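You operate a simulated robot arm through the tools that you are given. There is no shell and no other tool. Be economical: measure what you need, move in short steps, check, and stop when the job is done.

The job below is to be done with a simulated robot arm. You get a single attempt, and the scene is never put back.

Task
Take the plain beige sherd labelled "95" from the top of the grey table and put it on the pot drawing there. Put the cream paper box on the top of the long white table away on the top of the beige desk. Take the tall jar and put it on the bare end of the long white table. Take the grey slab and put it on the clear tracing sheet. Fetch the pink paper box from the top of the long white table and set it on the shelf under the long white table. Take the silver weight on the bare end of the long white table and put it away on the top of the black table. Fetch the combed orange sherd from the dark crate and set it on top of the white binder. Take the yellow slab on the top of the green desk and put it away on the top of the white desk. Open the drawer of the cream desk, fetch the gold weight and set it inside and shut the drawer again. Put the grey tile on top of the orange pot on the top of the blue table. Pull the drawer of the beige desk open. Any order will do. Set down upright: tall jar.

The check looks at the end state, three seconds after you hand in, the way a careful person would. Anything else that was tipped, shoved, dropped, spilled or broken makes it a failure.

Robot
A 7-joint arm with a vacuum gripper on a trunk, on a base that drives. Base frame: it is fixed to the floor where the robot stands at the start and does not move with it; the origin is under the middle of the robot, x ahead of it, y to its left, z up; the surface under the hand at the start is at about z = 740. Units: mm, rad, N and s.
With the tool pointing down near the work surface it reaches from about 100 to 640 mm from the robot's upright axis, wherever it stands. Its first joint turns from -1.204 to 3.002 rad. Places, roughly: bare end of the long white table [1400, 8500, 700]; combed orange sherd [2250, 6250, 500]; cream paper box [3750, 8750, 750]; drawer [3700, 4100, 600]; drawer of the beige desk [5000, 6200, 600]; drawer of the cream desk [3700, 4100, 600]; gold weight (8x3x3 cm) [3600, 4000, 800]; grey slab (8x6x2 cm) [3100, 8500, 800]; grey tile (9x9x2 cm) [800, 5200, 700]; orange pot (12x12x13 cm) [400, 4900, 800]; pink paper box [1750, 8500, 750]; plain beige sherd [500, 0, 750]; pot drawing [500, 250, 750]; shelf under the long white table [2300, 8500, 200]; silver weight (8x3x3 cm) [1500, 8600, 800]; tall jar [3500, 8500, 750]; top of the beige desk [4800, 6100, 700]; top of the black table [-1200, 4800, 700]; top of the white desk [3900, 3100, 700]; tracing sheet (17x15x2 cm) [1000, 8600, 700]; white binder (30x24x5 cm) [4200, 6700, 900]; yellow slab (8x6x2 cm) [4900, 3000, 700]. Payload 1.06 kg.
Tool frame: the origin (TCP) lies in the middle of the cups' lips, and z points out of the cups. The gripper has 1 cup of 24 mm across, covering 24 by 24 mm (tool x, y); the bellows give 8 mm. With the vacuum on, a cup seals on a smooth face that it is pressed against (1 to 4 N); it does not hold porous or soft things. The pull reaches 23 N.
Orientation is that of the tool frame in the base frame, as a unit quaternion [x, y, z, w]. With the cups facing straight down, the tool's x points along the base's -x, its y along +y and its z along -z.

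Tools
- The arm moves only by the tool move_arm. Its argument "commands" is one flat list of numbers, 7 for each row, row after row: the shift along the tool's x, y, z in mm, then the turn, a rotation vector about the tool's x, y, z in rad, then the vacuum: 1 switches it on, 0 off. In form: [dx, dy, dz, rx, ry, rz, vac, dx, dy, dz, rx, ry, rz, vac, ...]. A call has 1 to 20 rows; each row shifts and turns the commanded pose from where the row before left it, along the tool's axes as they then stand. Rows are played at 5 a second. More than 50 mm and 0.15 rad between two rows, or a gripper value outside its range, and nothing of the call is played. A pose out of reach is approached as far as the arm can. The call stops where the force on the tool passes 40 N (or 10 N more than at its start, if that is more) or the arm is blocked; 0.2 s more then pass. The pull builds up within a second once a cup has sealed. Time passes only in rows, and 0.2 s behind the last, so rows that do not move give it time. It gives the time, the measured TCP pose, the force on the tool (base axes) and the pull of the vacuum at its end, in the units of the frame above (readings bear some noise), with the torque about the TCP (base axes, N m) and any sound that the robot's microphone picked up.
- Cameras (640 x 400 px; columns grow to the right, rows downward): "scene" is now at [205.9, 19.1, 1096.1]; the picture's right is [0.24, -0.97, 0.00], its down [-0.55, -0.13, -0.82] and it looks along [0.80, 0.19, -0.57] (base axes); focal length 214 px, centre (320, 200). "wrist" rides on the gripper at [78, 19, -96] in the tool frame; the picture's right is [-0.24, 0.97, 0.00], its down [-0.71, -0.17, -0.69] and it looks along [-0.67, -0.16, 0.73] (tool axes); focal length 243 px, centre (320, 200). There is no depth. A picture from a camera that has moved, and an enlarged one, comes with that camera's place and axes in the base frame and with its lens. The place of the scene camera against the robot may be out by one fixed shift of up to 12 mm in any direction.
- get_image(camera): a new picture of that camera. It takes no simulated time.
- lift_body(by): slides the trunk up (or, below 0, down) by that many mm; the arm and the scene camera ride with it, the base frame stays. It gives what a move gives, with no picture.
- drive_base(legs): drives the robot by 1 to 6 legs, each [ahead, left, turn to the left] in mm, mm and rad, along the robot's own axes; the way and the turn of a leg run together, so that a leg with both is an arc; at most 1500 mm and 3.142 rad a leg. The arm and the cameras ride along, it lands a little off, and it stops where it bumps. It gives what a move gives.
- pan_tilt(pan, tilt): turns the head with the scene camera to pan (to the left, within 1.396 rad either way) and tilt (down, from -0.506 to 1.204), counted from straight ahead of the robot. It gives what a move gives.
- zoom(camera, box): a new picture of the part [left, top, right, bottom] of that camera's present view, enlarged. It takes no simulated time.
- close_job(): hands the job in; it is judged then, once.

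Go step by step. Nothing tells you exact positions but the pictures and the camera data: compare them with the known pose of the tool, close in by small moves and look again before you grip or let go. The budget is 556 turns and 342 pictures, counting those below and the enlarged ones. Unless the task says otherwise, let go and move clear before handing in, and close with one line.

The tools are called after "Emit:" as a command line: name --argument value ..., lists and objects as JSON in quotes. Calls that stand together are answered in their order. move_arm: Moves the arm, as the interface text tells. Its arguments: {"type":"object","properties":{"commands":{"type":"array","items":{"type":"number"}}},"required":["commands"]} The other tools are called the same way: lift_body (by) slides the trunk up or down; drive_base (legs) drives the base; pan_tilt (pan, tilt) turns the head that bears the scene camera; get_image (camera) takes a picture; zoom (camera, box) takes an enlarged picture of a part of a camera's view; close_job () hands the job in.

At the start:

```text
clock: 0.0
tcp_pos: [458.0, -40.7, 993.1]
tcp_rot: [-0.001, 1.0, 0.0, -0.001]
ft_force: [0.3, -0.1, 0.9]
ft_torque: [-0.04, -0.02, -0.02]
pull: 0.1
trunk travel left (down, up): [-250.0, 242.0]
robot x, y, heading: [-1.5, -1.8, 0.004]
head pan, tilt: [0.239, 0.607]
```

scene: 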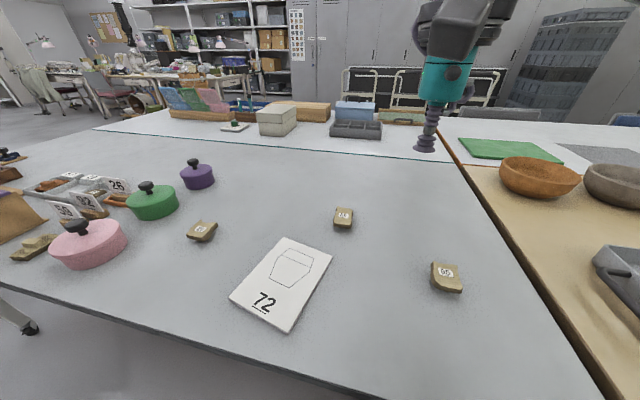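
wrist: 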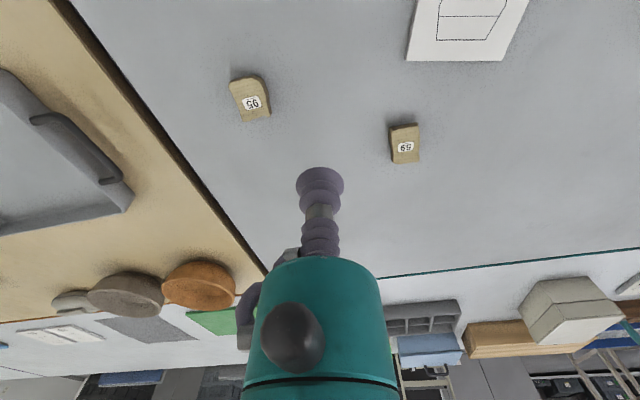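

I see three beige sherds and the pot drawing card on the grey table. I'll zoom in to read the labels.

Emit:
zoom --camera "scene" --box '[410, 250, 490, 300]'

Emit:
zoom --camera "scene" --box '[310, 195, 390, 245]'

Emit:
zoom --camera "wrist" --box '[200, 60, 440, 210]'

```text
8.00 times, centred on (450, 275) of scene
camera zoom: at [205.9, 19.1, 1096.1], right [0.24, -0.97, 0.0], down [-0.55, -0.13, -0.82], along [0.8, 0.19, -0.57], focal length 1716 px, centre (-720, -400)
```

zoom: 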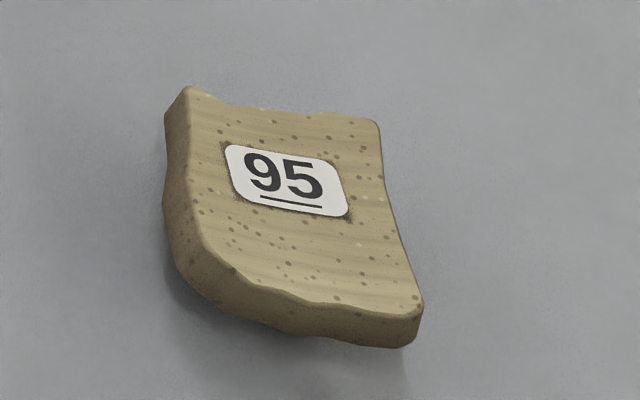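

```text
8.00 times, centred on (350, 220) of scene
camera zoom: at [205.9, 19.1, 1096.1], right [0.24, -0.97, 0.0], down [-0.55, -0.13, -0.82], along [0.8, 0.19, -0.57], focal length 1716 px, centre (80, 40)
```

zoom: 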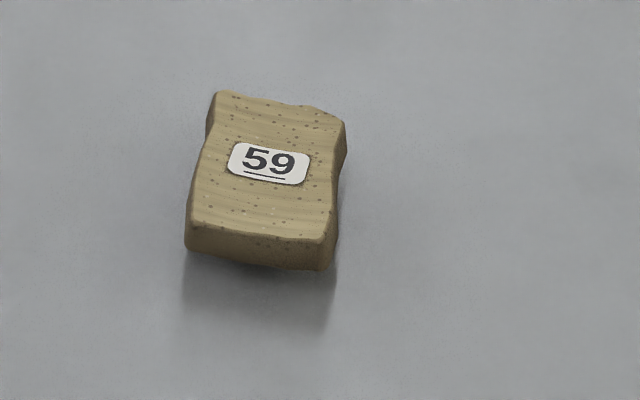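

```text
2.67 times, centred on (320, 135) of wrist
camera zoom: at [380.2, -20.6, 1088.1], right [0.24, 0.97, 0.0], down [0.71, -0.17, 0.69], along [0.67, -0.16, -0.73], focal length 647 px, centre (320, 373)
```

zoom: 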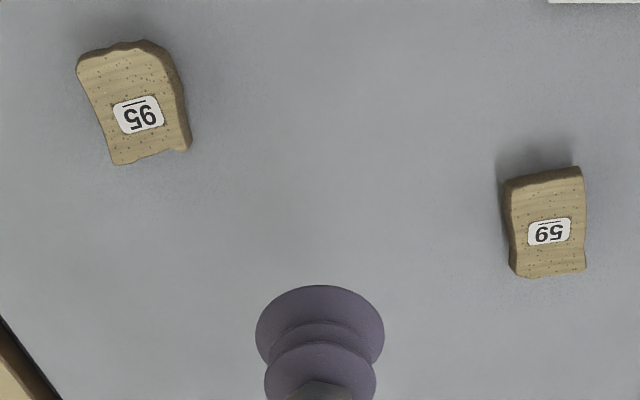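

Label 95 is on the sherd near [484, -143]. I'll move above it and look again.

Emit:
move_arm --commands '[-10, -34, 30, 0, 0, 0, 0, -10, -34, 40, 0, 0, 0, 0, -6, -34, 40, 0, 0, 0, 0, 0, 0, 40, 0, 0, 0, 0, 0, 0, 0, 0, 0, 0, 0]'

Emit:
get_image --camera "wrist"

```text
refused: row 2 steps farther than a row can; nothing moved
```

```text
336 pictures are left
camera wrist: at [380.2, -20.6, 1088.1], right [0.24, 0.97, 0.0], down [0.71, -0.17, 0.69], along [0.67, -0.16, -0.73], focal length 243 px, centre (320, 200)
```

wrist: 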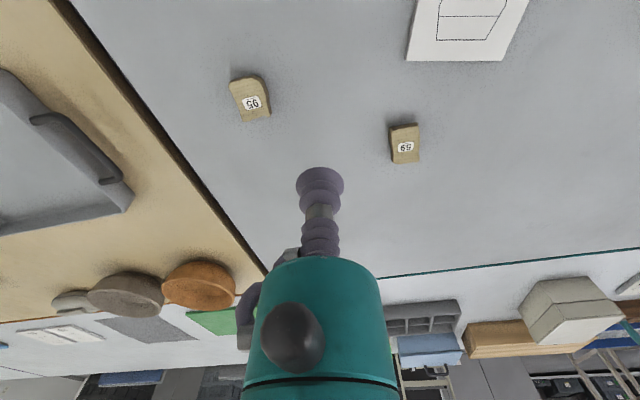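

Same view; the rows were too long. I'll repeat with shorter steps.

Emit:
move_arm --commands '[-10, -34, 30, 0, 0, 0, 0, -10, -34, 30, 0, 0, 0, 0, -6, -34, 30, 0, 0, 0, 0, 0, 0, 40, 0, 0, 0, 0, 0, 0, 30, 0, 0, 0, 0, 0, 0, 0, 0, 0, 0, 0]'

Emit:
get_image --camera "wrist"

```text
clock: 1.4
tcp_pos: [484.2, -142.7, 833.8]
tcp_rot: [0.0, 1.0, 0.0, 0.001]
ft_force: [-0.4, -0.1, -0.5]
ft_torque: [-0.01, -0.02, 0.04]
pull: 0.0
trunk travel left (down, up): [-250.0, 242.0]
robot x, y, heading: [-0.8, 0.7, 0.003]
head pan, tilt: [0.239, 0.607]
```

```text
335 pictures are left
camera wrist: at [406.4, -123.1, 928.7], right [0.24, 0.97, 0.0], down [0.71, -0.17, 0.69], along [0.67, -0.16, -0.73], focal length 243 px, centre (320, 200)
```

wrist: 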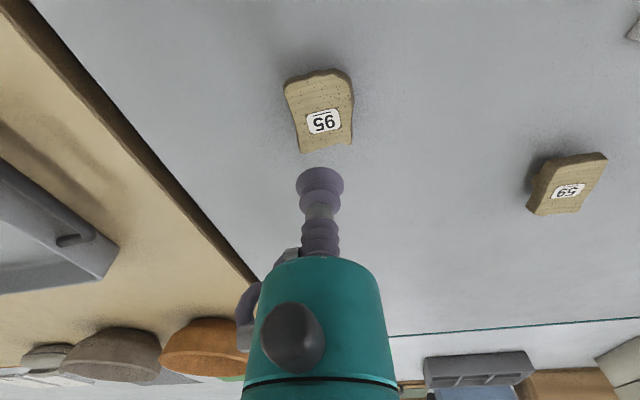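

The 95 sherd's centre is about [477, -140]. I'll go down onto it with the vacuum on.

Emit:
move_arm --commands '[6, 3, 35, 0, 0, 0, 1, 0, 0, 30, 0, 0, 0, 1, 0, 0, 4, 0, 0, 0, 1, 0, 0, 3, 0, 0, 0, 1, 0, 0, 0, 0, 0, 0, 1]'

```text
clock: 2.6
tcp_pos: [477.7, -137.9, 763.1]
tcp_rot: [0.0, 1.0, 0.001, 0.001]
ft_force: [-2.8, 1.5, 13.9]
ft_torque: [-0.04, 0.0, -0.01]
pull: 22.9
trunk travel left (down, up): [-250.0, 242.0]
robot x, y, heading: [-1.4, 3.7, -0.002]
head pan, tilt: [0.239, 0.607]
```

It sealed at z≈763. I'll lift and look for the drawing.

Emit:
move_arm --commands '[0, 0, -10, 0, 0, 0, 1, 0, 0, -30, 0, 0, 0, 1, 0, 0, -30, 0, 0, 0, 1, 0, 45, 0, 0, 0, 0, 1, 0, 45, 0, 0, 0, 0, 1, 10, 45, 0, 0, 0, 0, 1, 20, 40, 0, 0, 0, 0, 1, 0, 0, 0, 0, 0, 0, 1]'

Emit:
get_image --camera "wrist"

Emit:
get_image --camera "scene"

```text
clock: 4.4
tcp_pos: [448.5, 35.5, 832.3]
tcp_rot: [0.0, 1.0, 0.0, 0.0]
ft_force: [0.2, 0.1, -1.1]
ft_torque: [0.04, -0.01, 0.02]
pull: 23.5
trunk travel left (down, up): [-250.0, 242.0]
robot x, y, heading: [1.5, 3.3, 0.0]
head pan, tilt: [0.239, 0.607]
```

```text
334 pictures are left
camera wrist: at [369.6, 55.3, 927.4], right [0.24, 0.97, 0.0], down [0.71, -0.17, 0.69], along [0.67, -0.16, -0.73], focal length 243 px, centre (320, 200)
```

wrist: 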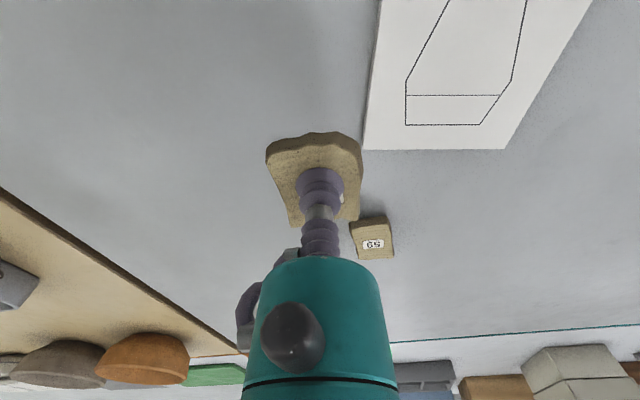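

```text
333 pictures are left
camera scene: at [206.0, 19.2, 1096.1], right [0.24, -0.97, 0.0], down [-0.55, -0.13, -0.82], along [0.8, 0.19, -0.57], focal length 214 px, centre (320, 200)
```

scene: 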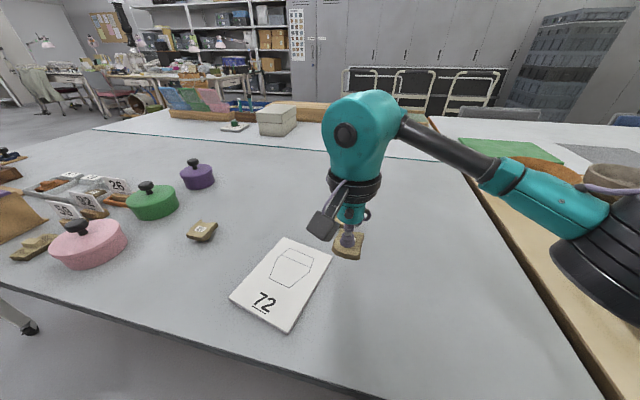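

The drawing lies around [440, 145]. I'll move the sherd over it and check before lowering.

Emit:
move_arm --commands '[4, 37, 0, 0, 0, 0, 1, 4, 37, 0, 0, 0, 0, 1, 5, 36, 0, 0, 0, 0, 1, 0, 0, 30, 0, 0, 0, 1, 0, 0, 15, 0, 0, 0, 1, 0, 0, 0, 0, 0, 0, 1]'

Emit:
get_image --camera "scene"

Emit:
get_image --camera "wrist"

```text
clock: 5.8
tcp_pos: [437.4, 145.2, 786.4]
tcp_rot: [0.0, 1.0, -0.001, 0.0]
ft_force: [0.4, -0.1, -1.5]
ft_torque: [0.03, 0.02, 0.03]
pull: 23.0
trunk travel left (down, up): [-250.0, 242.0]
robot x, y, heading: [-5.0, 0.4, -0.001]
head pan, tilt: [0.239, 0.607]
```

```text
332 pictures are left
camera scene: at [206.0, 19.2, 1096.1], right [0.24, -0.97, 0.0], down [-0.55, -0.13, -0.82], along [0.8, 0.19, -0.57], focal length 214 px, centre (320, 200)
```

scene: 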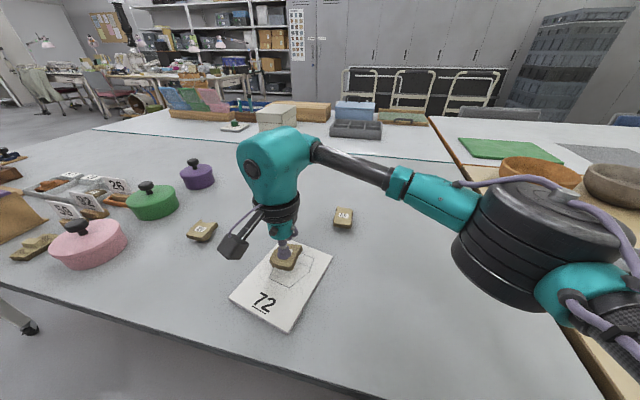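

```text
331 pictures are left
camera wrist: at [358.5, 164.3, 881.3], right [0.23, 0.97, 0.0], down [0.71, -0.17, 0.69], along [0.67, -0.16, -0.73], focal length 243 px, centre (320, 200)
```

wrist: 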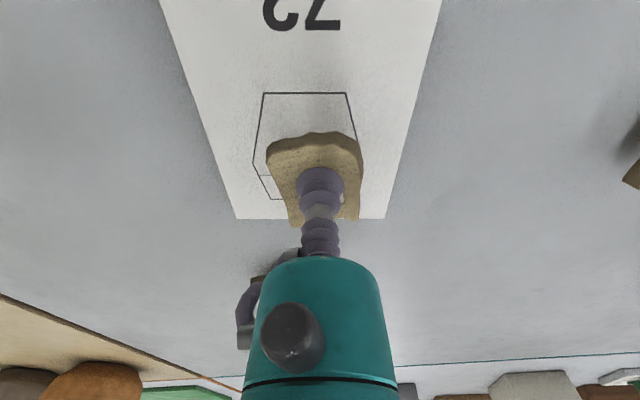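

The drawing's centre is about [430, 136]. I'll shift a little and lower.

Emit:
move_arm --commands '[8, -9, 0, 0, 0, 0, 1, 0, 0, 12, 0, 0, 0, 1, 0, 0, 4, 0, 0, 0, 1, 0, 0, 2, 0, 0, 0, 1]'

```text
clock: 6.8
tcp_pos: [427.6, 137.4, 769.4]
tcp_rot: [0.0, 1.0, 0.001, 0.001]
ft_force: [1.7, 2.9, 18.2]
ft_torque: [-0.14, -0.1, 0.06]
pull: 23.2
trunk travel left (down, up): [-250.0, 242.0]
robot x, y, heading: [-2.8, 3.1, 0.001]
head pan, tilt: [0.239, 0.607]
```

It touches down. I'll release and back off, then check.

Emit:
move_arm --commands '[0, 0, -2, 0, 0, 0, 0, 0, 0, 0, 0, 0, 0, 0, 0, 0, 0, 0, 0, 0, 0, 0, 0, -5, 0, 0, 0, 0, 0, 0, -30, 0, 0, 0, 0, 0, 0, -50, 0, 0, 0, 0, 0, 0, -50, 0, 0, 0, 0]'

Emit:
get_image --camera "wrist"

Emit:
pan_tilt --pan 1.2 --tilt 0.3

Emit:
get_image --camera "scene"

```text
clock: 8.4
tcp_pos: [426.0, 135.5, 903.5]
tcp_rot: [0.0, 1.0, 0.0, 0.0]
ft_force: [-0.3, -0.5, 0.0]
ft_torque: [-0.03, 0.01, 0.04]
pull: 0.0
trunk travel left (down, up): [-250.0, 242.0]
robot x, y, heading: [0.5, 0.2, 0.001]
head pan, tilt: [0.239, 0.607]
```

```text
330 pictures are left
camera wrist: at [348.1, 155.4, 998.3], right [0.23, 0.97, 0.0], down [0.71, -0.17, 0.69], along [0.67, -0.16, -0.73], focal length 243 px, centre (320, 200)
```

wrist: 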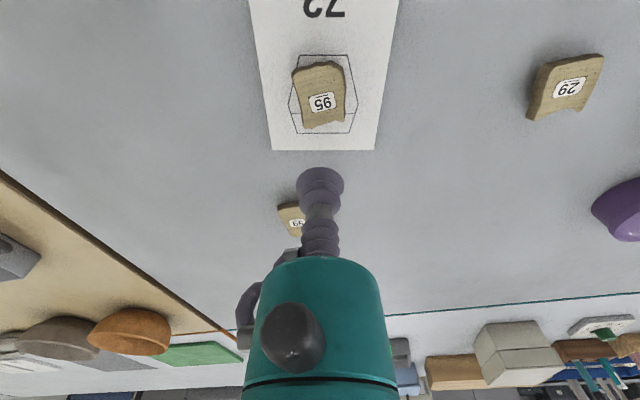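

```text
clock: 9.6
tcp_pos: [427.0, 137.0, 902.7]
tcp_rot: [0.0, 1.0, 0.0, 0.001]
ft_force: [0.2, 0.2, 0.0]
ft_torque: [0.02, 0.01, -0.02]
pull: 0.0
trunk travel left (down, up): [-250.0, 242.0]
robot x, y, heading: [0.2, -0.7, -0.004]
head pan, tilt: [1.201, 0.3]
```

```text
329 pictures are left
camera scene: at [154.1, 85.3, 1124.2], right [0.93, -0.36, 0.0], down [-0.11, -0.28, -0.96], along [0.35, 0.89, -0.3], focal length 214 px, centre (320, 200)
```

scene: 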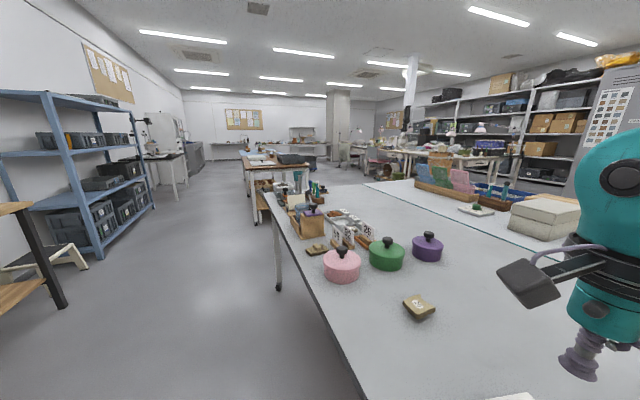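

The 95 sherd is on the drawing. Next I'll pull the arm in and up, turn left, and look down the aisle.

Emit:
move_arm --commands '[30, -20, -30, 0, 0, 0, 0, 30, -20, -30, 0, 0, 0, 0, 30, -20, -30, 0, 0, 0, 0, 20, -20, -30, 0, 0, 0, 0]'

Emit:
drive_base --legs '[[-100, 0, 0], [0, 0, 1.571]]'

Emit:
pan_tilt --pan 0 --tilt 0.25

Emit:
get_image --camera "scene"

```text
clock: 10.6
tcp_pos: [317.7, 56.6, 1027.5]
tcp_rot: [0.0, 1.0, 0.0, 0.0]
ft_force: [0.5, 0.0, -0.6]
ft_torque: [-0.02, 0.01, 0.04]
pull: 0.0
trunk travel left (down, up): [-250.0, 242.0]
robot x, y, heading: [2.6, -0.8, 0.0]
head pan, tilt: [1.201, 0.3]
```

```text
clock: 15.5
tcp_pos: [-147.6, 319.0, 1027.3]
tcp_rot: [-0.697, 0.717, -0.001, 0.0]
ft_force: [0.5, 0.4, 0.3]
ft_torque: [-0.01, -0.01, 0.01]
pull: 0.0
trunk travel left (down, up): [-250.0, 242.0]
robot x, y, heading: [-96.1, 1.1, 1.546]
head pan, tilt: [1.201, 0.3]
```

```text
clock: 16.9
tcp_pos: [-147.2, 320.2, 1026.0]
tcp_rot: [-0.697, 0.717, 0.0, -0.001]
ft_force: [0.1, -1.3, 0.7]
ft_torque: [0.0, -0.03, 0.01]
pull: 0.0
trunk travel left (down, up): [-250.0, 242.0]
robot x, y, heading: [-98.4, -2.2, 1.539]
head pan, tilt: [0.0, 0.25]
```

```text
328 pictures are left
camera scene: at [-85.1, 204.0, 1128.9], right [1.0, -0.03, 0.0], down [-0.01, -0.25, -0.97], along [0.03, 0.97, -0.25], focal length 214 px, centre (320, 200)
```

scene: 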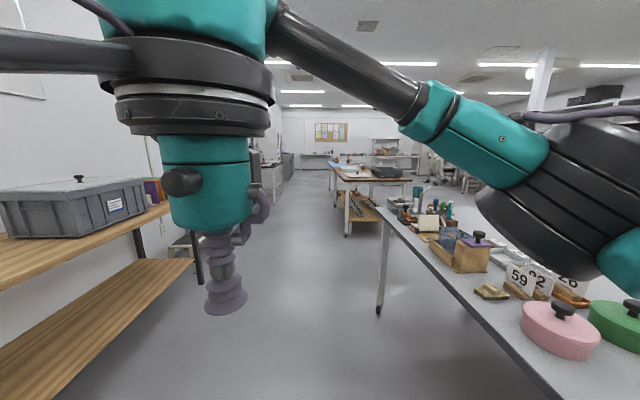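

The aisle is clear. I'll drive ahead in parts along x≈-100.

Emit:
drive_base --legs '[[0, 0, 0.03], [1500, 0, 0], [1500, 0, 0]]'

Emit:
get_image --camera "scene"

```text
clock: 31.8
tcp_pos: [-74.0, 3335.7, 1026.9]
tcp_rot: [-0.696, 0.718, 0.0, 0.0]
ft_force: [0.2, -0.5, 0.1]
ft_torque: [0.01, 0.01, 0.0]
pull: 0.0
trunk travel left (down, up): [-250.0, 242.0]
robot x, y, heading: [-28.3, 3016.9, 1.537]
head pan, tilt: [0.0, 0.25]
```

```text
327 pictures are left
camera scene: at [-13.1, 3219.6, 1128.9], right [1.0, -0.03, 0.0], down [-0.01, -0.25, -0.97], along [0.03, 0.97, -0.25], focal length 214 px, centre (320, 200)
```

scene: 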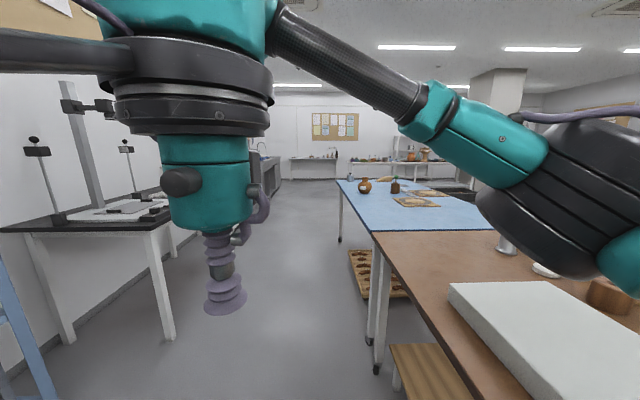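

I see the blue table ahead right with pots on it, and the black-topped table to the left. I'll zoom on the blue table.

Emit:
zoom --camera "scene" --box '[330, 160, 490, 260]'

Emit:
drive_base --legs '[[0, 0, 0.03], [900, 0, 0]]'

Emit:
pan_tilt --pan -0.6 --tilt 0.4

Emit:
get_image --camera "scene"

```text
4.00 times, centred on (410, 210) of scene
camera zoom: at [-13.1, 3219.6, 1128.9], right [1.0, -0.03, 0.0], down [-0.01, -0.25, -0.97], along [0.03, 0.97, -0.25], focal length 858 px, centre (-40, 160)
```

zoom: 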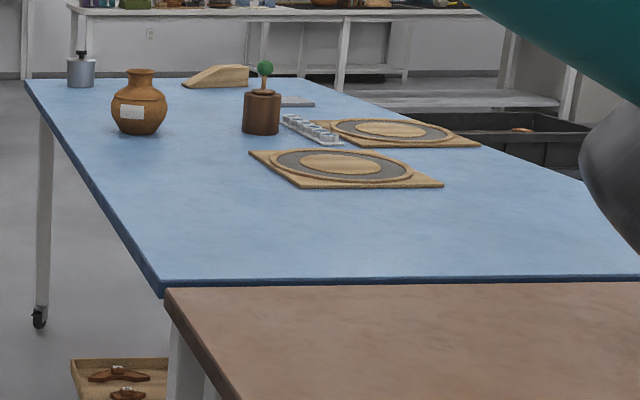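

```text
clock: 37.0
tcp_pos: [-82.9, 4248.6, 1026.8]
tcp_rot: [-0.707, 0.708, -0.001, 0.001]
ft_force: [-0.7, 0.2, -0.2]
ft_torque: [0.0, -0.01, -0.01]
pull: 0.0
trunk travel left (down, up): [-250.0, 242.0]
robot x, y, heading: [-26.4, 3930.2, 1.565]
head pan, tilt: [0.0, 0.25]
```

```text
clock: 38.0
tcp_pos: [-82.7, 4247.9, 1028.1]
tcp_rot: [-0.706, 0.708, 0.0, 0.001]
ft_force: [0.7, 0.3, 0.3]
ft_torque: [-0.03, 0.02, 0.0]
pull: 0.1
trunk travel left (down, up): [-250.0, 242.0]
robot x, y, heading: [-27.0, 3928.4, 1.566]
head pan, tilt: [-0.6, 0.4]
```

```text
325 pictures are left
camera scene: at [34.9, 4116.7, 1114.9], right [0.82, -0.57, 0.0], down [-0.22, -0.32, -0.92], along [0.52, 0.76, -0.39], focal length 214 px, centre (320, 200)
```

scene: 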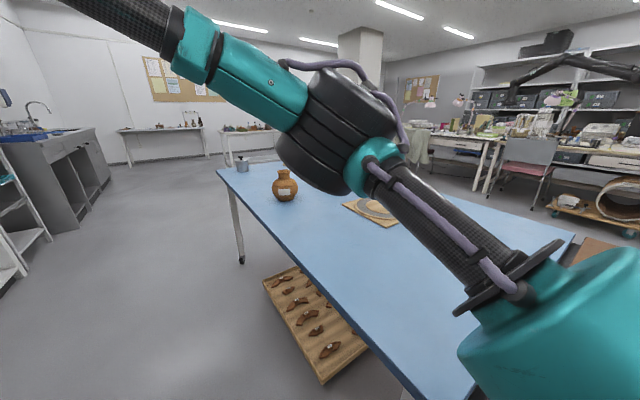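

The grey tile looks to be near [880, 5290], best reached from the far end of the blue table; the orange pot is near [415, 4990]. I'll drive past the end of the table.

Emit:
drive_base --legs '[[1500, 0, 0], [700, 0, 0]]'

Emit:
pan_tilt --pan -1.3 --tilt 0.4

Emit:
get_image --camera "scene"

Emit:
pan_tilt --pan 0 --tilt 0.2

Emit:
get_image --camera "scene"

```text
clock: 48.8
tcp_pos: [-41.7, 6433.2, 1027.5]
tcp_rot: [-0.7, 0.714, 0.0, 0.0]
ft_force: [0.2, 0.1, 0.2]
ft_torque: [-0.01, 0.02, 0.03]
pull: 0.1
trunk travel left (down, up): [-250.0, 242.0]
robot x, y, heading: [6.4, 6112.6, 1.55]
head pan, tilt: [-0.6, 0.4]
```

```text
clock: 49.9
tcp_pos: [-42.2, 6433.7, 1027.5]
tcp_rot: [-0.7, 0.714, -0.001, 0.0]
ft_force: [0.9, 0.1, 0.1]
ft_torque: [-0.01, 0.0, -0.03]
pull: 0.1
trunk travel left (down, up): [-250.0, 242.0]
robot x, y, heading: [10.7, 6113.6, 1.549]
head pan, tilt: [-1.3, 0.4]
```

```text
324 pictures are left
camera scene: at [108.9, 6247.2, 1114.9], right [0.25, -0.97, 0.0], down [-0.38, -0.1, -0.92], along [0.89, 0.23, -0.39], focal length 214 px, centre (320, 200)
```

scene: 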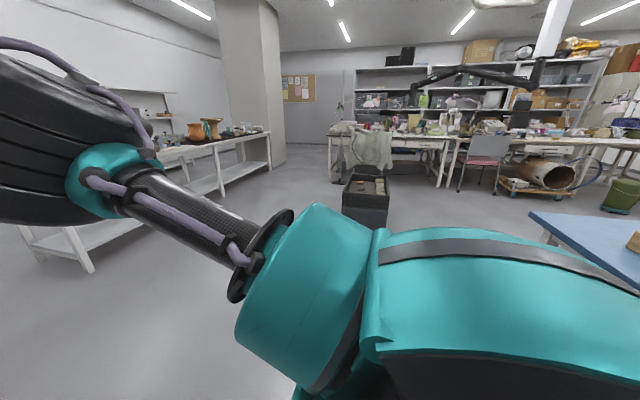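

```text
clock: 51.4
tcp_pos: [-42.7, 6431.5, 1027.3]
tcp_rot: [-0.7, 0.714, 0.0, 0.001]
ft_force: [0.0, -0.8, 0.2]
ft_torque: [0.02, 0.03, 0.03]
pull: 0.0
trunk travel left (down, up): [-250.0, 242.0]
robot x, y, heading: [7.7, 6109.8, 1.546]
head pan, tilt: [0.0, 0.201]
```

```text
323 pictures are left
camera scene: at [21.1, 6317.4, 1133.5], right [1.0, -0.02, 0.0], down [0.0, -0.2, -0.98], along [0.02, 0.98, -0.2], focal length 214 px, centre (320, 200)
```

scene: 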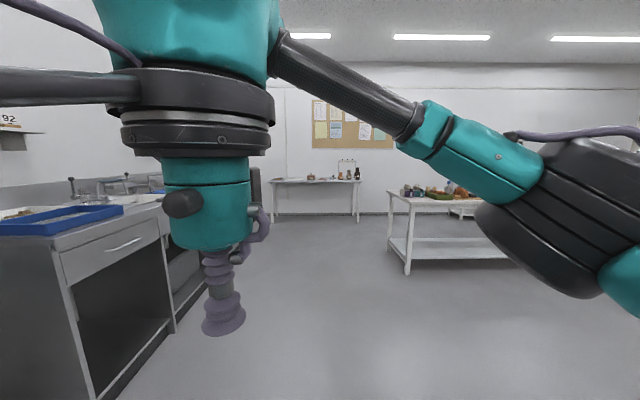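

The area beyond the table is clear, and the dark crate stands to the east. I'll strafe right and turn to face the table's end.

Emit:
drive_base --legs '[[100, -700, 0], [0, 0, -3.12]]'

Emit:
pan_tilt --pan 0 --tilt 0.6

Emit:
get_image --camera "scene"

Emit:
get_image --camera "wrist"

```text
clock: 65.1
tcp_pos: [776.6, 5890.9, 1027.1]
tcp_rot: [0.688, 0.726, 0.0, 0.0]
ft_force: [0.7, -0.4, 0.3]
ft_torque: [0.04, -0.01, -0.02]
pull: 0.0
trunk travel left (down, up): [-250.0, 242.0]
robot x, y, heading: [700.4, 6204.7, -1.519]
head pan, tilt: [0.0, 0.201]
```

```text
clock: 66.0
tcp_pos: [777.0, 5890.5, 1027.2]
tcp_rot: [0.689, 0.725, 0.0, 0.0]
ft_force: [-0.7, 0.1, -0.4]
ft_torque: [0.03, 0.0, -0.02]
pull: 0.1
trunk travel left (down, up): [-250.0, 242.0]
robot x, y, heading: [701.9, 6204.0, -1.522]
head pan, tilt: [0.0, 0.6]
```

```text
322 pictures are left
camera scene: at [721.1, 6003.4, 1096.8], right [-1.0, -0.05, 0.0], down [-0.03, 0.56, -0.83], along [0.04, -0.82, -0.56], focal length 214 px, centre (320, 200)
```

scene: 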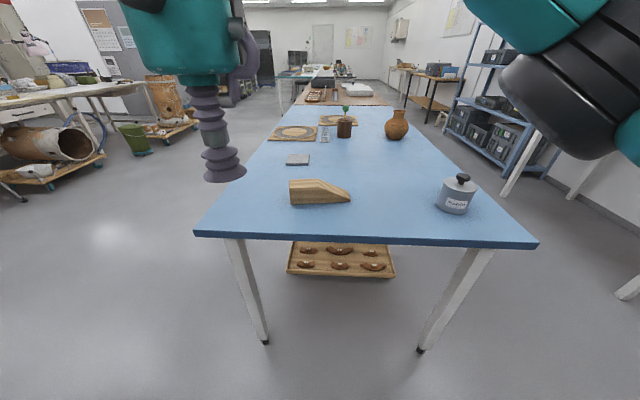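

```text
321 pictures are left
camera wrist: at [791.9, 5970.5, 1122.0], right [0.98, -0.18, 0.0], down [-0.13, -0.72, 0.69], along [-0.13, -0.67, -0.73], focal length 243 px, centre (320, 200)
```

wrist: 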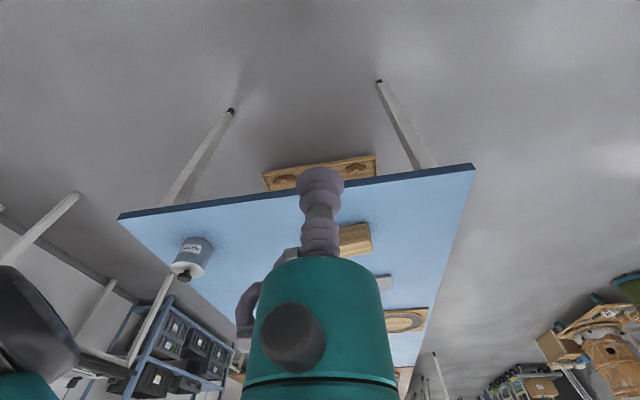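

The tile is near [848, 5193], only ~180 mm from the table's east edge (x≈1030). I'll go to the east side and face west.

Emit:
drive_base --legs '[[0, 720, 0], [1000, 30, 0], [0, 0, -1.62]]'

Emit:
get_image --camera "scene"

Emit:
get_image --camera "wrist"

```text
clock: 81.4
tcp_pos: [1190.3, 5195.8, 1026.9]
tcp_rot: [1.0, 0.007, 0.0, -0.001]
ft_force: [-0.2, 0.9, -0.4]
ft_torque: [-0.01, 0.0, -0.01]
pull: 0.0
trunk travel left (down, up): [-250.0, 242.0]
robot x, y, heading: [1507.3, 5259.9, -3.125]
head pan, tilt: [0.0, 0.6]
```

```text
320 pictures are left
camera scene: at [1314.0, 5252.8, 1096.7], right [-0.01, 1.0, 0.0], down [0.56, 0.01, -0.83], along [-0.83, -0.01, -0.56], focal length 214 px, centre (320, 200)
```

scene: 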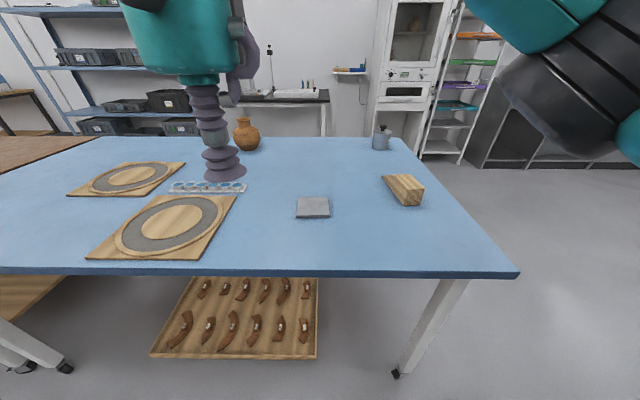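

```text
319 pictures are left
camera wrist: at [1268.0, 5178.1, 1122.1], right [-0.22, -0.97, 0.0], down [-0.71, 0.16, 0.69], along [-0.67, 0.15, -0.73], focal length 243 px, centre (320, 200)
```

wrist: 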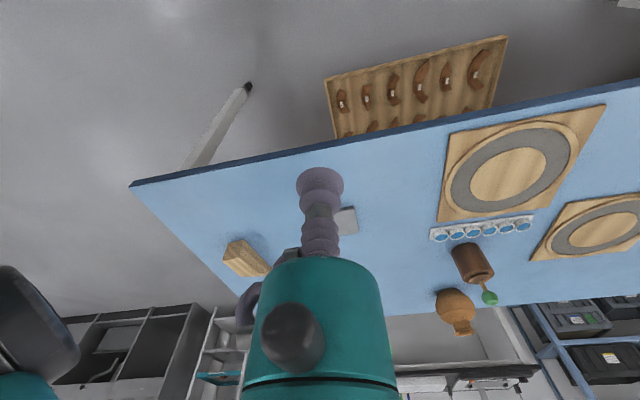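

Tile about [845, 5222]. I'll drive 150 closer, then reach over it.

Emit:
drive_base --legs '[[140, 0, 0]]'

Emit:
move_arm --commands '[-40, 0, 0, 0, 0, 0, 0, -40, 0, 0, 0, 0, 0, 0, -40, 0, 0, 0, 0, 0, 0, 0, 0, 40, 0, 0, 0, 0, 0, 0, 40, 0, 0, 0, 0]'

Emit:
get_image --camera "wrist"

```text
clock: 82.7
tcp_pos: [1046.2, 5193.2, 1026.6]
tcp_rot: [1.0, 0.007, 0.0, 0.0]
ft_force: [0.4, -0.5, -0.4]
ft_torque: [0.0, -0.02, 0.02]
pull: 0.1
trunk travel left (down, up): [-250.0, 242.0]
robot x, y, heading: [1370.5, 5253.6, -3.129]
head pan, tilt: [0.0, 0.6]
```

```text
clock: 83.9
tcp_pos: [926.6, 5192.9, 945.1]
tcp_rot: [1.0, 0.006, -0.001, 0.0]
ft_force: [0.4, 0.9, -0.2]
ft_torque: [-0.01, -0.02, -0.01]
pull: 0.1
trunk travel left (down, up): [-250.0, 242.0]
robot x, y, heading: [1365.8, 5258.9, -3.124]
head pan, tilt: [0.0, 0.6]
```

```text
318 pictures are left
camera wrist: at [1005.4, 5175.0, 1040.8], right [-0.22, -0.97, 0.0], down [-0.71, 0.16, 0.69], along [-0.67, 0.15, -0.73], focal length 243 px, centre (320, 200)
```

wrist: 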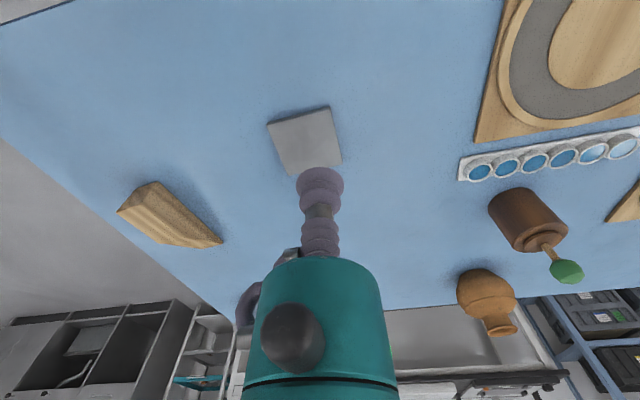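

Tile centre about [851, 5228]. Moving over it and partway down.

Emit:
move_arm --commands '[-38, -18, 20, 0, 0, 0, 0, -37, -18, 20, 0, 0, 0, 0, 0, 0, 40, 0, 0, 0, 0, 0, 0, 40, 0, 0, 0, 0]'

Emit:
get_image --camera "wrist"

```text
clock: 84.9
tcp_pos: [852.3, 5226.4, 826.9]
tcp_rot: [1.0, 0.006, -0.001, 0.0]
ft_force: [0.3, 0.2, -0.2]
ft_torque: [0.0, 0.03, 0.01]
pull: 0.1
trunk travel left (down, up): [-250.0, 242.0]
robot x, y, heading: [1362.9, 5256.0, -3.13]
head pan, tilt: [0.0, 0.6]
```

```text
317 pictures are left
camera wrist: at [930.2, 5209.7, 921.7], right [-0.22, -0.97, 0.0], down [-0.71, 0.16, 0.69], along [-0.67, 0.15, -0.73], focal length 243 px, centre (320, 200)
```

wrist: 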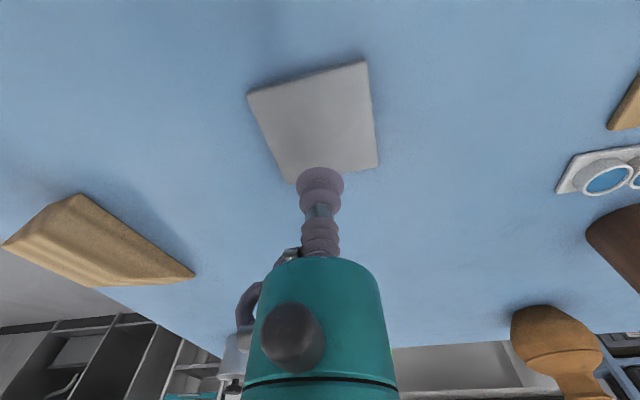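

Fine adjust to [844, 5229] and descend with vacuum.

Emit:
move_arm --commands '[-8, -3, 35, 0, 0, 0, 1, 0, 0, 26, 0, 0, 0, 1, 0, 0, 4, 0, 0, 0, 1, 0, 0, 4, 0, 0, 0, 1]'

```text
clock: 85.9
tcp_pos: [843.2, 5230.0, 757.6]
tcp_rot: [1.0, 0.006, -0.001, 0.0]
ft_force: [-0.2, 0.0, -0.1]
ft_torque: [-0.02, -0.01, 0.03]
pull: 0.0
trunk travel left (down, up): [-250.0, 242.0]
robot x, y, heading: [1364.2, 5258.8, -3.132]
head pan, tilt: [0.0, 0.6]
```

Emit:
move_arm --commands '[0, 0, 4, 0, 0, 0, 1, 0, 0, 4, 0, 0, 0, 1, 0, 0, 0, 0, 0, 0, 1]'

```text
clock: 86.7
tcp_pos: [842.7, 5229.8, 752.4]
tcp_rot: [1.0, 0.006, -0.001, 0.0]
ft_force: [0.1, 1.5, 7.0]
ft_torque: [0.03, -0.01, 0.04]
pull: 23.0
trunk travel left (down, up): [-250.0, 242.0]
robot x, y, heading: [1361.3, 5255.3, -3.13]
head pan, tilt: [0.0, 0.6]
```

Sealed on the tile. Lifting, retracting, then driving around to the west side of the table.

Emit:
move_arm --commands '[0, 0, -10, 0, 0, 0, 1, 0, 0, -40, 0, 0, 0, 1, 0, 0, -45, 0, 0, 0, 1, 0, 0, -45, 0, 0, 0, 1, 0, 0, -45, 0, 0, 0, 1, 0, 0, -45, 0, 0, 0, 1, 0, 0, -45, 0, 0, 0, 1, 45, 0, 0, 0, 0, 0, 1, 45, 0, 0, 0, 0, 0, 1, 45, 0, 0, 0, 0, 0, 1, 45, 0, 0, 0, 0, 0, 1]'

Emit:
drive_base --legs '[[-150, 0, 0], [0, -920, 0], [1480, 0, 0], [0, 0, 3.13]]'

Emit:
get_image --camera "scene"

```text
clock: 89.1
tcp_pos: [1023.8, 5231.7, 1024.4]
tcp_rot: [1.0, 0.004, 0.0, 0.001]
ft_force: [0.9, -0.8, -1.5]
ft_torque: [-0.01, 0.0, -0.02]
pull: 23.1
trunk travel left (down, up): [-250.0, 242.0]
robot x, y, heading: [1364.0, 5255.1, -3.13]
head pan, tilt: [0.0, 0.6]
```

```text
clock: 112.7
tcp_pos: [385.2, 6174.2, 1024.5]
tcp_rot: [0.015, 1.0, -0.001, 0.0]
ft_force: [0.8, -0.6, -1.7]
ft_torque: [0.0, 0.01, 0.0]
pull: 23.4
trunk travel left (down, up): [-250.0, 242.0]
robot x, y, heading: [45.3, 6164.2, -0.033]
head pan, tilt: [0.0, 0.6]
```

```text
316 pictures are left
camera scene: at [251.1, 6157.0, 1096.7], right [-0.03, -1.0, 0.0], down [-0.56, 0.02, -0.83], along [0.82, -0.03, -0.56], focal length 214 px, centre (320, 200)
```

scene: 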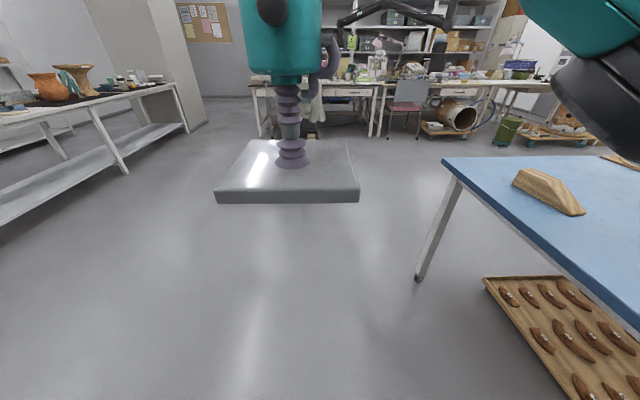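

The tile is held. Now back up and slide south along the west edge to the pot.

Emit:
drive_base --legs '[[-130, 0, 0.033], [0, -1170, 0]]'

Emit:
pan_tilt --pan -0.3 --tilt 0.6

Emit:
get_image --camera "scene"

Emit:
get_image --camera "wrist"

```text
clock: 123.9
tcp_pos: [269.7, 5048.6, 1025.6]
tcp_rot: [-0.013, 1.0, -0.001, 0.0]
ft_force: [0.7, -0.2, -1.0]
ft_torque: [-0.02, 0.05, -0.01]
pull: 23.0
trunk travel left (down, up): [-250.0, 242.0]
robot x, y, heading: [-73.7, 5024.3, 0.028]
head pan, tilt: [0.0, 0.6]
```

```text
clock: 124.7
tcp_pos: [270.7, 5048.4, 1026.0]
tcp_rot: [-0.013, 1.0, 0.001, 0.0]
ft_force: [0.0, -0.1, -1.8]
ft_torque: [0.0, -0.01, 0.02]
pull: 22.8
trunk travel left (down, up): [-250.0, 242.0]
robot x, y, heading: [-69.9, 5018.4, 0.03]
head pan, tilt: [-0.3, 0.6]
```

```text
315 pictures are left
camera scene: at [134.1, 4997.8, 1096.7], right [-0.27, -0.96, 0.0], down [-0.54, 0.15, -0.83], along [0.79, -0.22, -0.56], focal length 214 px, centre (320, 200)
```

scene: 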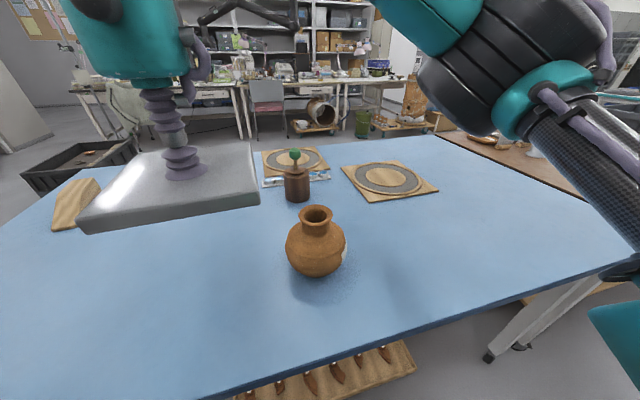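

```text
314 pictures are left
camera wrist: at [191.3, 5066.0, 1119.9], right [0.21, 0.98, 0.0], down [0.71, -0.15, 0.69], along [0.67, -0.14, -0.73], focal length 243 px, centre (320, 200)
```

wrist: 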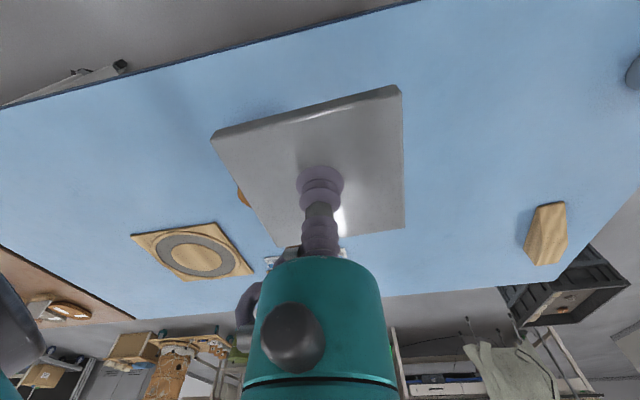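

Pot rim is near [414, 4926] at z≈863 (correcting the head camera by ~10 mm in height). I'll move the tile above it and look.

Emit:
move_arm --commands '[-35, -31, 0, 0, 0, 0, 1, -35, -31, 0, 0, 0, 0, 1, -35, -31, 0, 0, 0, 0, 1, -35, -32, 0, 0, 0, 0, 1, 0, 0, 40, 0, 0, 0, 1, 0, 0, 40, 0, 0, 0, 1, 0, 0, 20, 0, 0, 0, 1]'

Emit:
get_image --camera "scene"

Emit:
get_image --camera "wrist"

```text
clock: 126.3
tcp_pos: [414.8, 4927.3, 926.5]
tcp_rot: [-0.013, 1.0, 0.0, 0.0]
ft_force: [-0.1, 0.1, -0.9]
ft_torque: [-0.04, -0.01, -0.02]
pull: 23.3
trunk travel left (down, up): [-250.0, 242.0]
robot x, y, heading: [-69.5, 5014.3, 0.026]
head pan, tilt: [-0.3, 0.6]
```

```text
313 pictures are left
camera scene: at [134.2, 4997.7, 1096.7], right [-0.27, -0.96, 0.0], down [-0.54, 0.15, -0.82], along [0.79, -0.22, -0.57], focal length 214 px, centre (320, 200)
```

scene: 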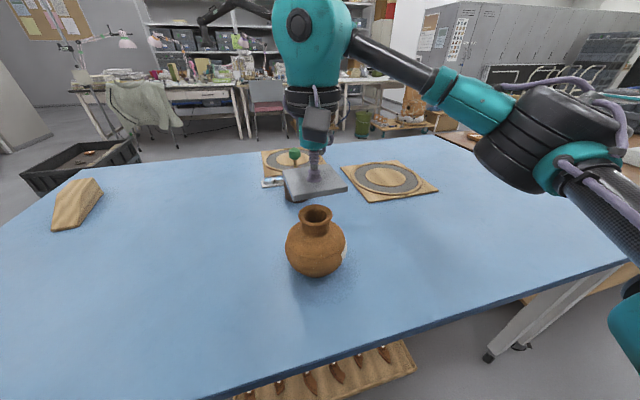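

```text
312 pictures are left
camera wrist: at [335.0, 4945.2, 1020.8], right [0.21, 0.98, 0.0], down [0.71, -0.15, 0.69], along [0.67, -0.14, -0.73], focal length 243 px, centre (320, 200)
```

wrist: 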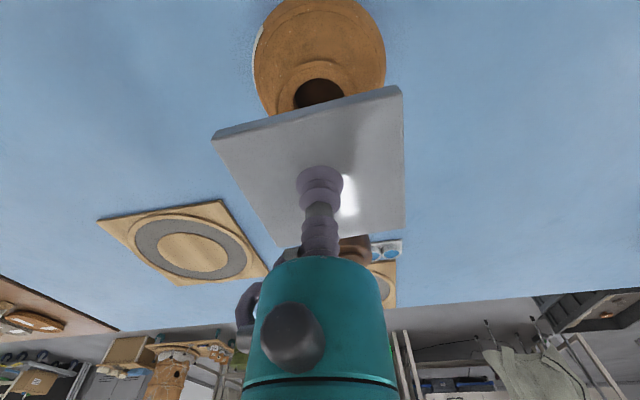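

Wrist view puts the rim nearer (x≈390). I'll push the tile further out to see the whole rim.

Emit:
move_arm --commands '[-40, 0, 0, 0, 0, 0, 1, 0, 0, 0, 0, 0, 0, 1]'

Emit:
get_image --camera "wrist"

Emit:
zoom --camera "scene" --box '[240, 150, 400, 290]'

```text
clock: 126.9
tcp_pos: [453.1, 4929.1, 925.4]
tcp_rot: [-0.014, 1.0, 0.0, 0.0]
ft_force: [-0.6, -0.6, -2.2]
ft_torque: [-0.02, -0.01, 0.04]
pull: 23.0
trunk travel left (down, up): [-250.0, 242.0]
robot x, y, heading: [-72.3, 5017.1, 0.033]
head pan, tilt: [-0.3, 0.6]
```

```text
311 pictures are left
camera wrist: at [374.4, 4946.4, 1020.4], right [0.21, 0.98, 0.0], down [0.71, -0.15, 0.69], along [0.67, -0.14, -0.73], focal length 243 px, centre (320, 200)
```

wrist: 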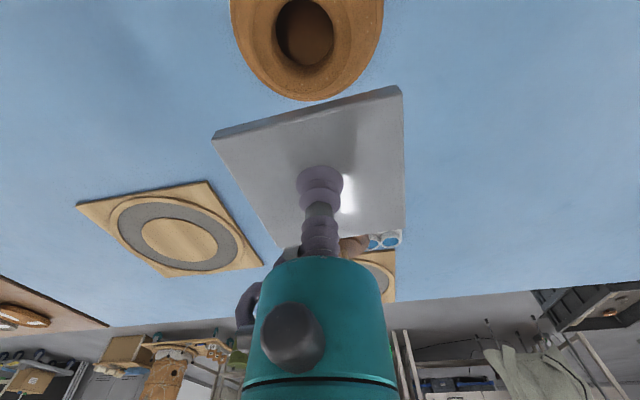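

```text
2.86 times, centred on (320, 220) of scene
camera zoom: at [134.2, 4997.7, 1096.7], right [-0.27, -0.96, 0.0], down [-0.54, 0.15, -0.82], along [0.79, -0.22, -0.57], focal length 613 px, centre (320, 143)
```

zoom: 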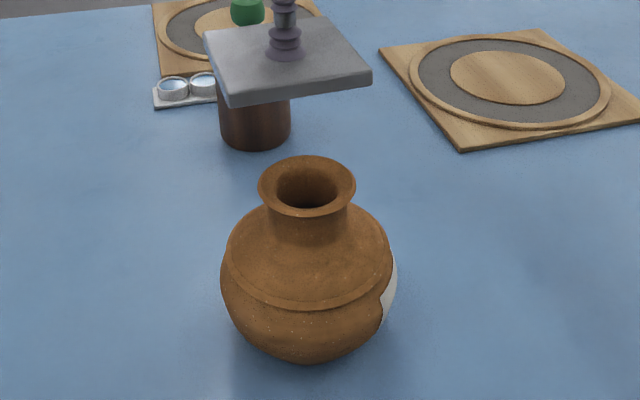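

Rim centre is [395, 4933], z≈870. Moving the tile over it and lowering slowly.

Emit:
move_arm --commands '[29, 3, 0, 0, 0, 0, 1, 29, 3, 0, 0, 0, 0, 1, 0, 0, 20, 0, 0, 0, 1, 0, 0, 0, 0, 0, 0, 1]'

Emit:
zoom --camera "scene" --box '[240, 150, 400, 290]'

Emit:
get_image --camera "wrist"

```text
clock: 127.9
tcp_pos: [395.5, 4932.8, 904.4]
tcp_rot: [-0.013, 1.0, -0.001, 0.0]
ft_force: [-0.1, 0.4, -2.4]
ft_torque: [-0.01, 0.04, -0.04]
pull: 22.3
trunk travel left (down, up): [-250.0, 242.0]
robot x, y, heading: [-71.4, 5019.8, 0.027]
head pan, tilt: [-0.3, 0.6]
```

```text
2.86 times, centred on (320, 220) of scene
camera zoom: at [134.1, 4997.7, 1096.7], right [-0.27, -0.96, 0.0], down [-0.54, 0.15, -0.82], along [0.79, -0.22, -0.57], focal length 613 px, centre (320, 143)
```

zoom: 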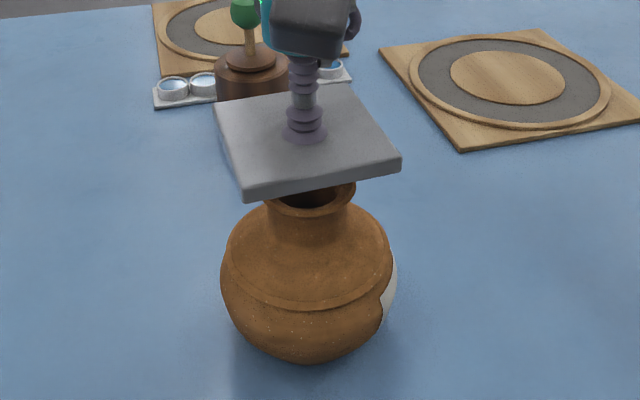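

```text
308 pictures are left
camera wrist: at [316.7, 4949.9, 1000.5], right [0.21, 0.98, 0.0], down [0.71, -0.15, 0.69], along [0.67, -0.14, -0.73], focal length 243 px, centre (320, 200)
```

wrist: 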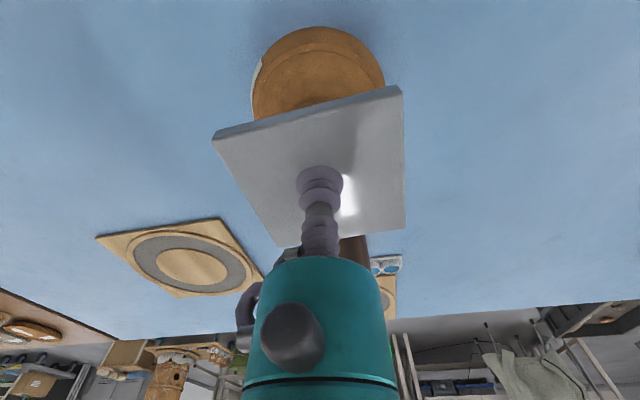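

Alignment looks good. Lowering in small steps.

Emit:
move_arm --commands '[0, 0, 8, 0, 0, 0, 1, 0, 0, 2, 0, 0, 0, 1, 0, 0, 0, 0, 0, 0, 1]'

```text
clock: 128.7
tcp_pos: [396.2, 4933.2, 895.6]
tcp_rot: [-0.014, 1.0, 0.0, 0.001]
ft_force: [0.0, -0.2, -2.2]
ft_torque: [0.04, -0.01, 0.0]
pull: 22.9
trunk travel left (down, up): [-250.0, 242.0]
robot x, y, heading: [-70.1, 5022.4, 0.029]
head pan, tilt: [-0.3, 0.6]
```

Emit:
move_arm --commands '[0, 0, 2, 0, 0, 0, 1, 0, 0, 2, 0, 0, 0, 1, 0, 0, 0, 0, 0, 0, 1]'

```text
clock: 129.5
tcp_pos: [396.1, 4932.8, 891.7]
tcp_rot: [-0.013, 1.0, 0.001, 0.0]
ft_force: [0.1, 0.1, -1.6]
ft_torque: [-0.01, 0.0, 0.01]
pull: 23.1
trunk travel left (down, up): [-250.0, 242.0]
robot x, y, heading: [-69.5, 5021.1, 0.028]
head pan, tilt: [-0.3, 0.6]
```

Emit:
move_arm --commands '[0, 0, 2, 0, 0, 0, 1, 0, 0, 2, 0, 0, 0, 1, 0, 0, 0, 0, 0, 0, 1]'

```text
clock: 130.3
tcp_pos: [394.8, 4932.5, 887.2]
tcp_rot: [-0.014, 1.0, 0.0, 0.0]
ft_force: [0.2, 0.2, -1.8]
ft_torque: [-0.01, 0.01, 0.01]
pull: 22.9
trunk travel left (down, up): [-250.0, 242.0]
robot x, y, heading: [-70.4, 5020.9, 0.027]
head pan, tilt: [-0.3, 0.6]
```

Emit:
move_arm --commands '[0, 0, 2, 0, 0, 0, 1, 0, 0, 0, 0, 0, 0, 1]'

Emit:
zoom --camera "scene" --box '[240, 150, 400, 290]'

```text
clock: 130.9
tcp_pos: [393.7, 4932.5, 885.2]
tcp_rot: [-0.014, 1.0, 0.0, 0.0]
ft_force: [-0.7, -0.2, -2.5]
ft_torque: [0.0, 0.0, -0.01]
pull: 23.0
trunk travel left (down, up): [-250.0, 242.0]
robot x, y, heading: [-71.7, 5022.0, 0.019]
head pan, tilt: [-0.3, 0.6]
```

```text
2.86 times, centred on (320, 220) of scene
camera zoom: at [134.1, 4997.7, 1096.7], right [-0.27, -0.96, 0.0], down [-0.54, 0.15, -0.83], along [0.79, -0.22, -0.56], focal length 613 px, centre (320, 143)
```

zoom: 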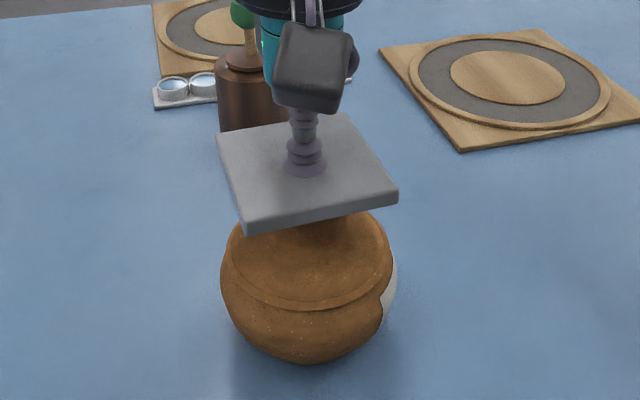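

Almost in contact; continuing in 2 mm steps.

Emit:
move_arm --commands '[0, 0, 2, 0, 0, 0, 1, 0, 0, 0, 0, 0, 0, 1, 0, 0, 2, 0, 0, 0, 1, 0, 0, 0, 0, 0, 0, 1]'

```text
clock: 131.9
tcp_pos: [396.8, 4933.4, 882.0]
tcp_rot: [-0.013, 1.0, 0.0, 0.001]
ft_force: [0.0, 0.9, -1.9]
ft_torque: [0.01, 0.0, 0.01]
pull: 22.9
trunk travel left (down, up): [-250.0, 242.0]
robot x, y, heading: [-71.3, 5021.4, 0.026]
head pan, tilt: [-0.3, 0.6]
```

Emit:
move_arm --commands '[0, 0, 2, 0, 0, 0, 1, 0, 0, 0, 0, 0, 0, 1, 0, 0, 2, 0, 0, 0, 1, 0, 0, 0, 0, 0, 0, 1]'

```text
clock: 132.9
tcp_pos: [394.3, 4933.4, 876.7]
tcp_rot: [-0.014, 1.0, 0.0, 0.0]
ft_force: [0.3, -0.8, -1.4]
ft_torque: [-0.01, 0.02, -0.03]
pull: 22.8
trunk travel left (down, up): [-250.0, 242.0]
robot x, y, heading: [-77.2, 5018.1, 0.026]
head pan, tilt: [-0.3, 0.6]
```

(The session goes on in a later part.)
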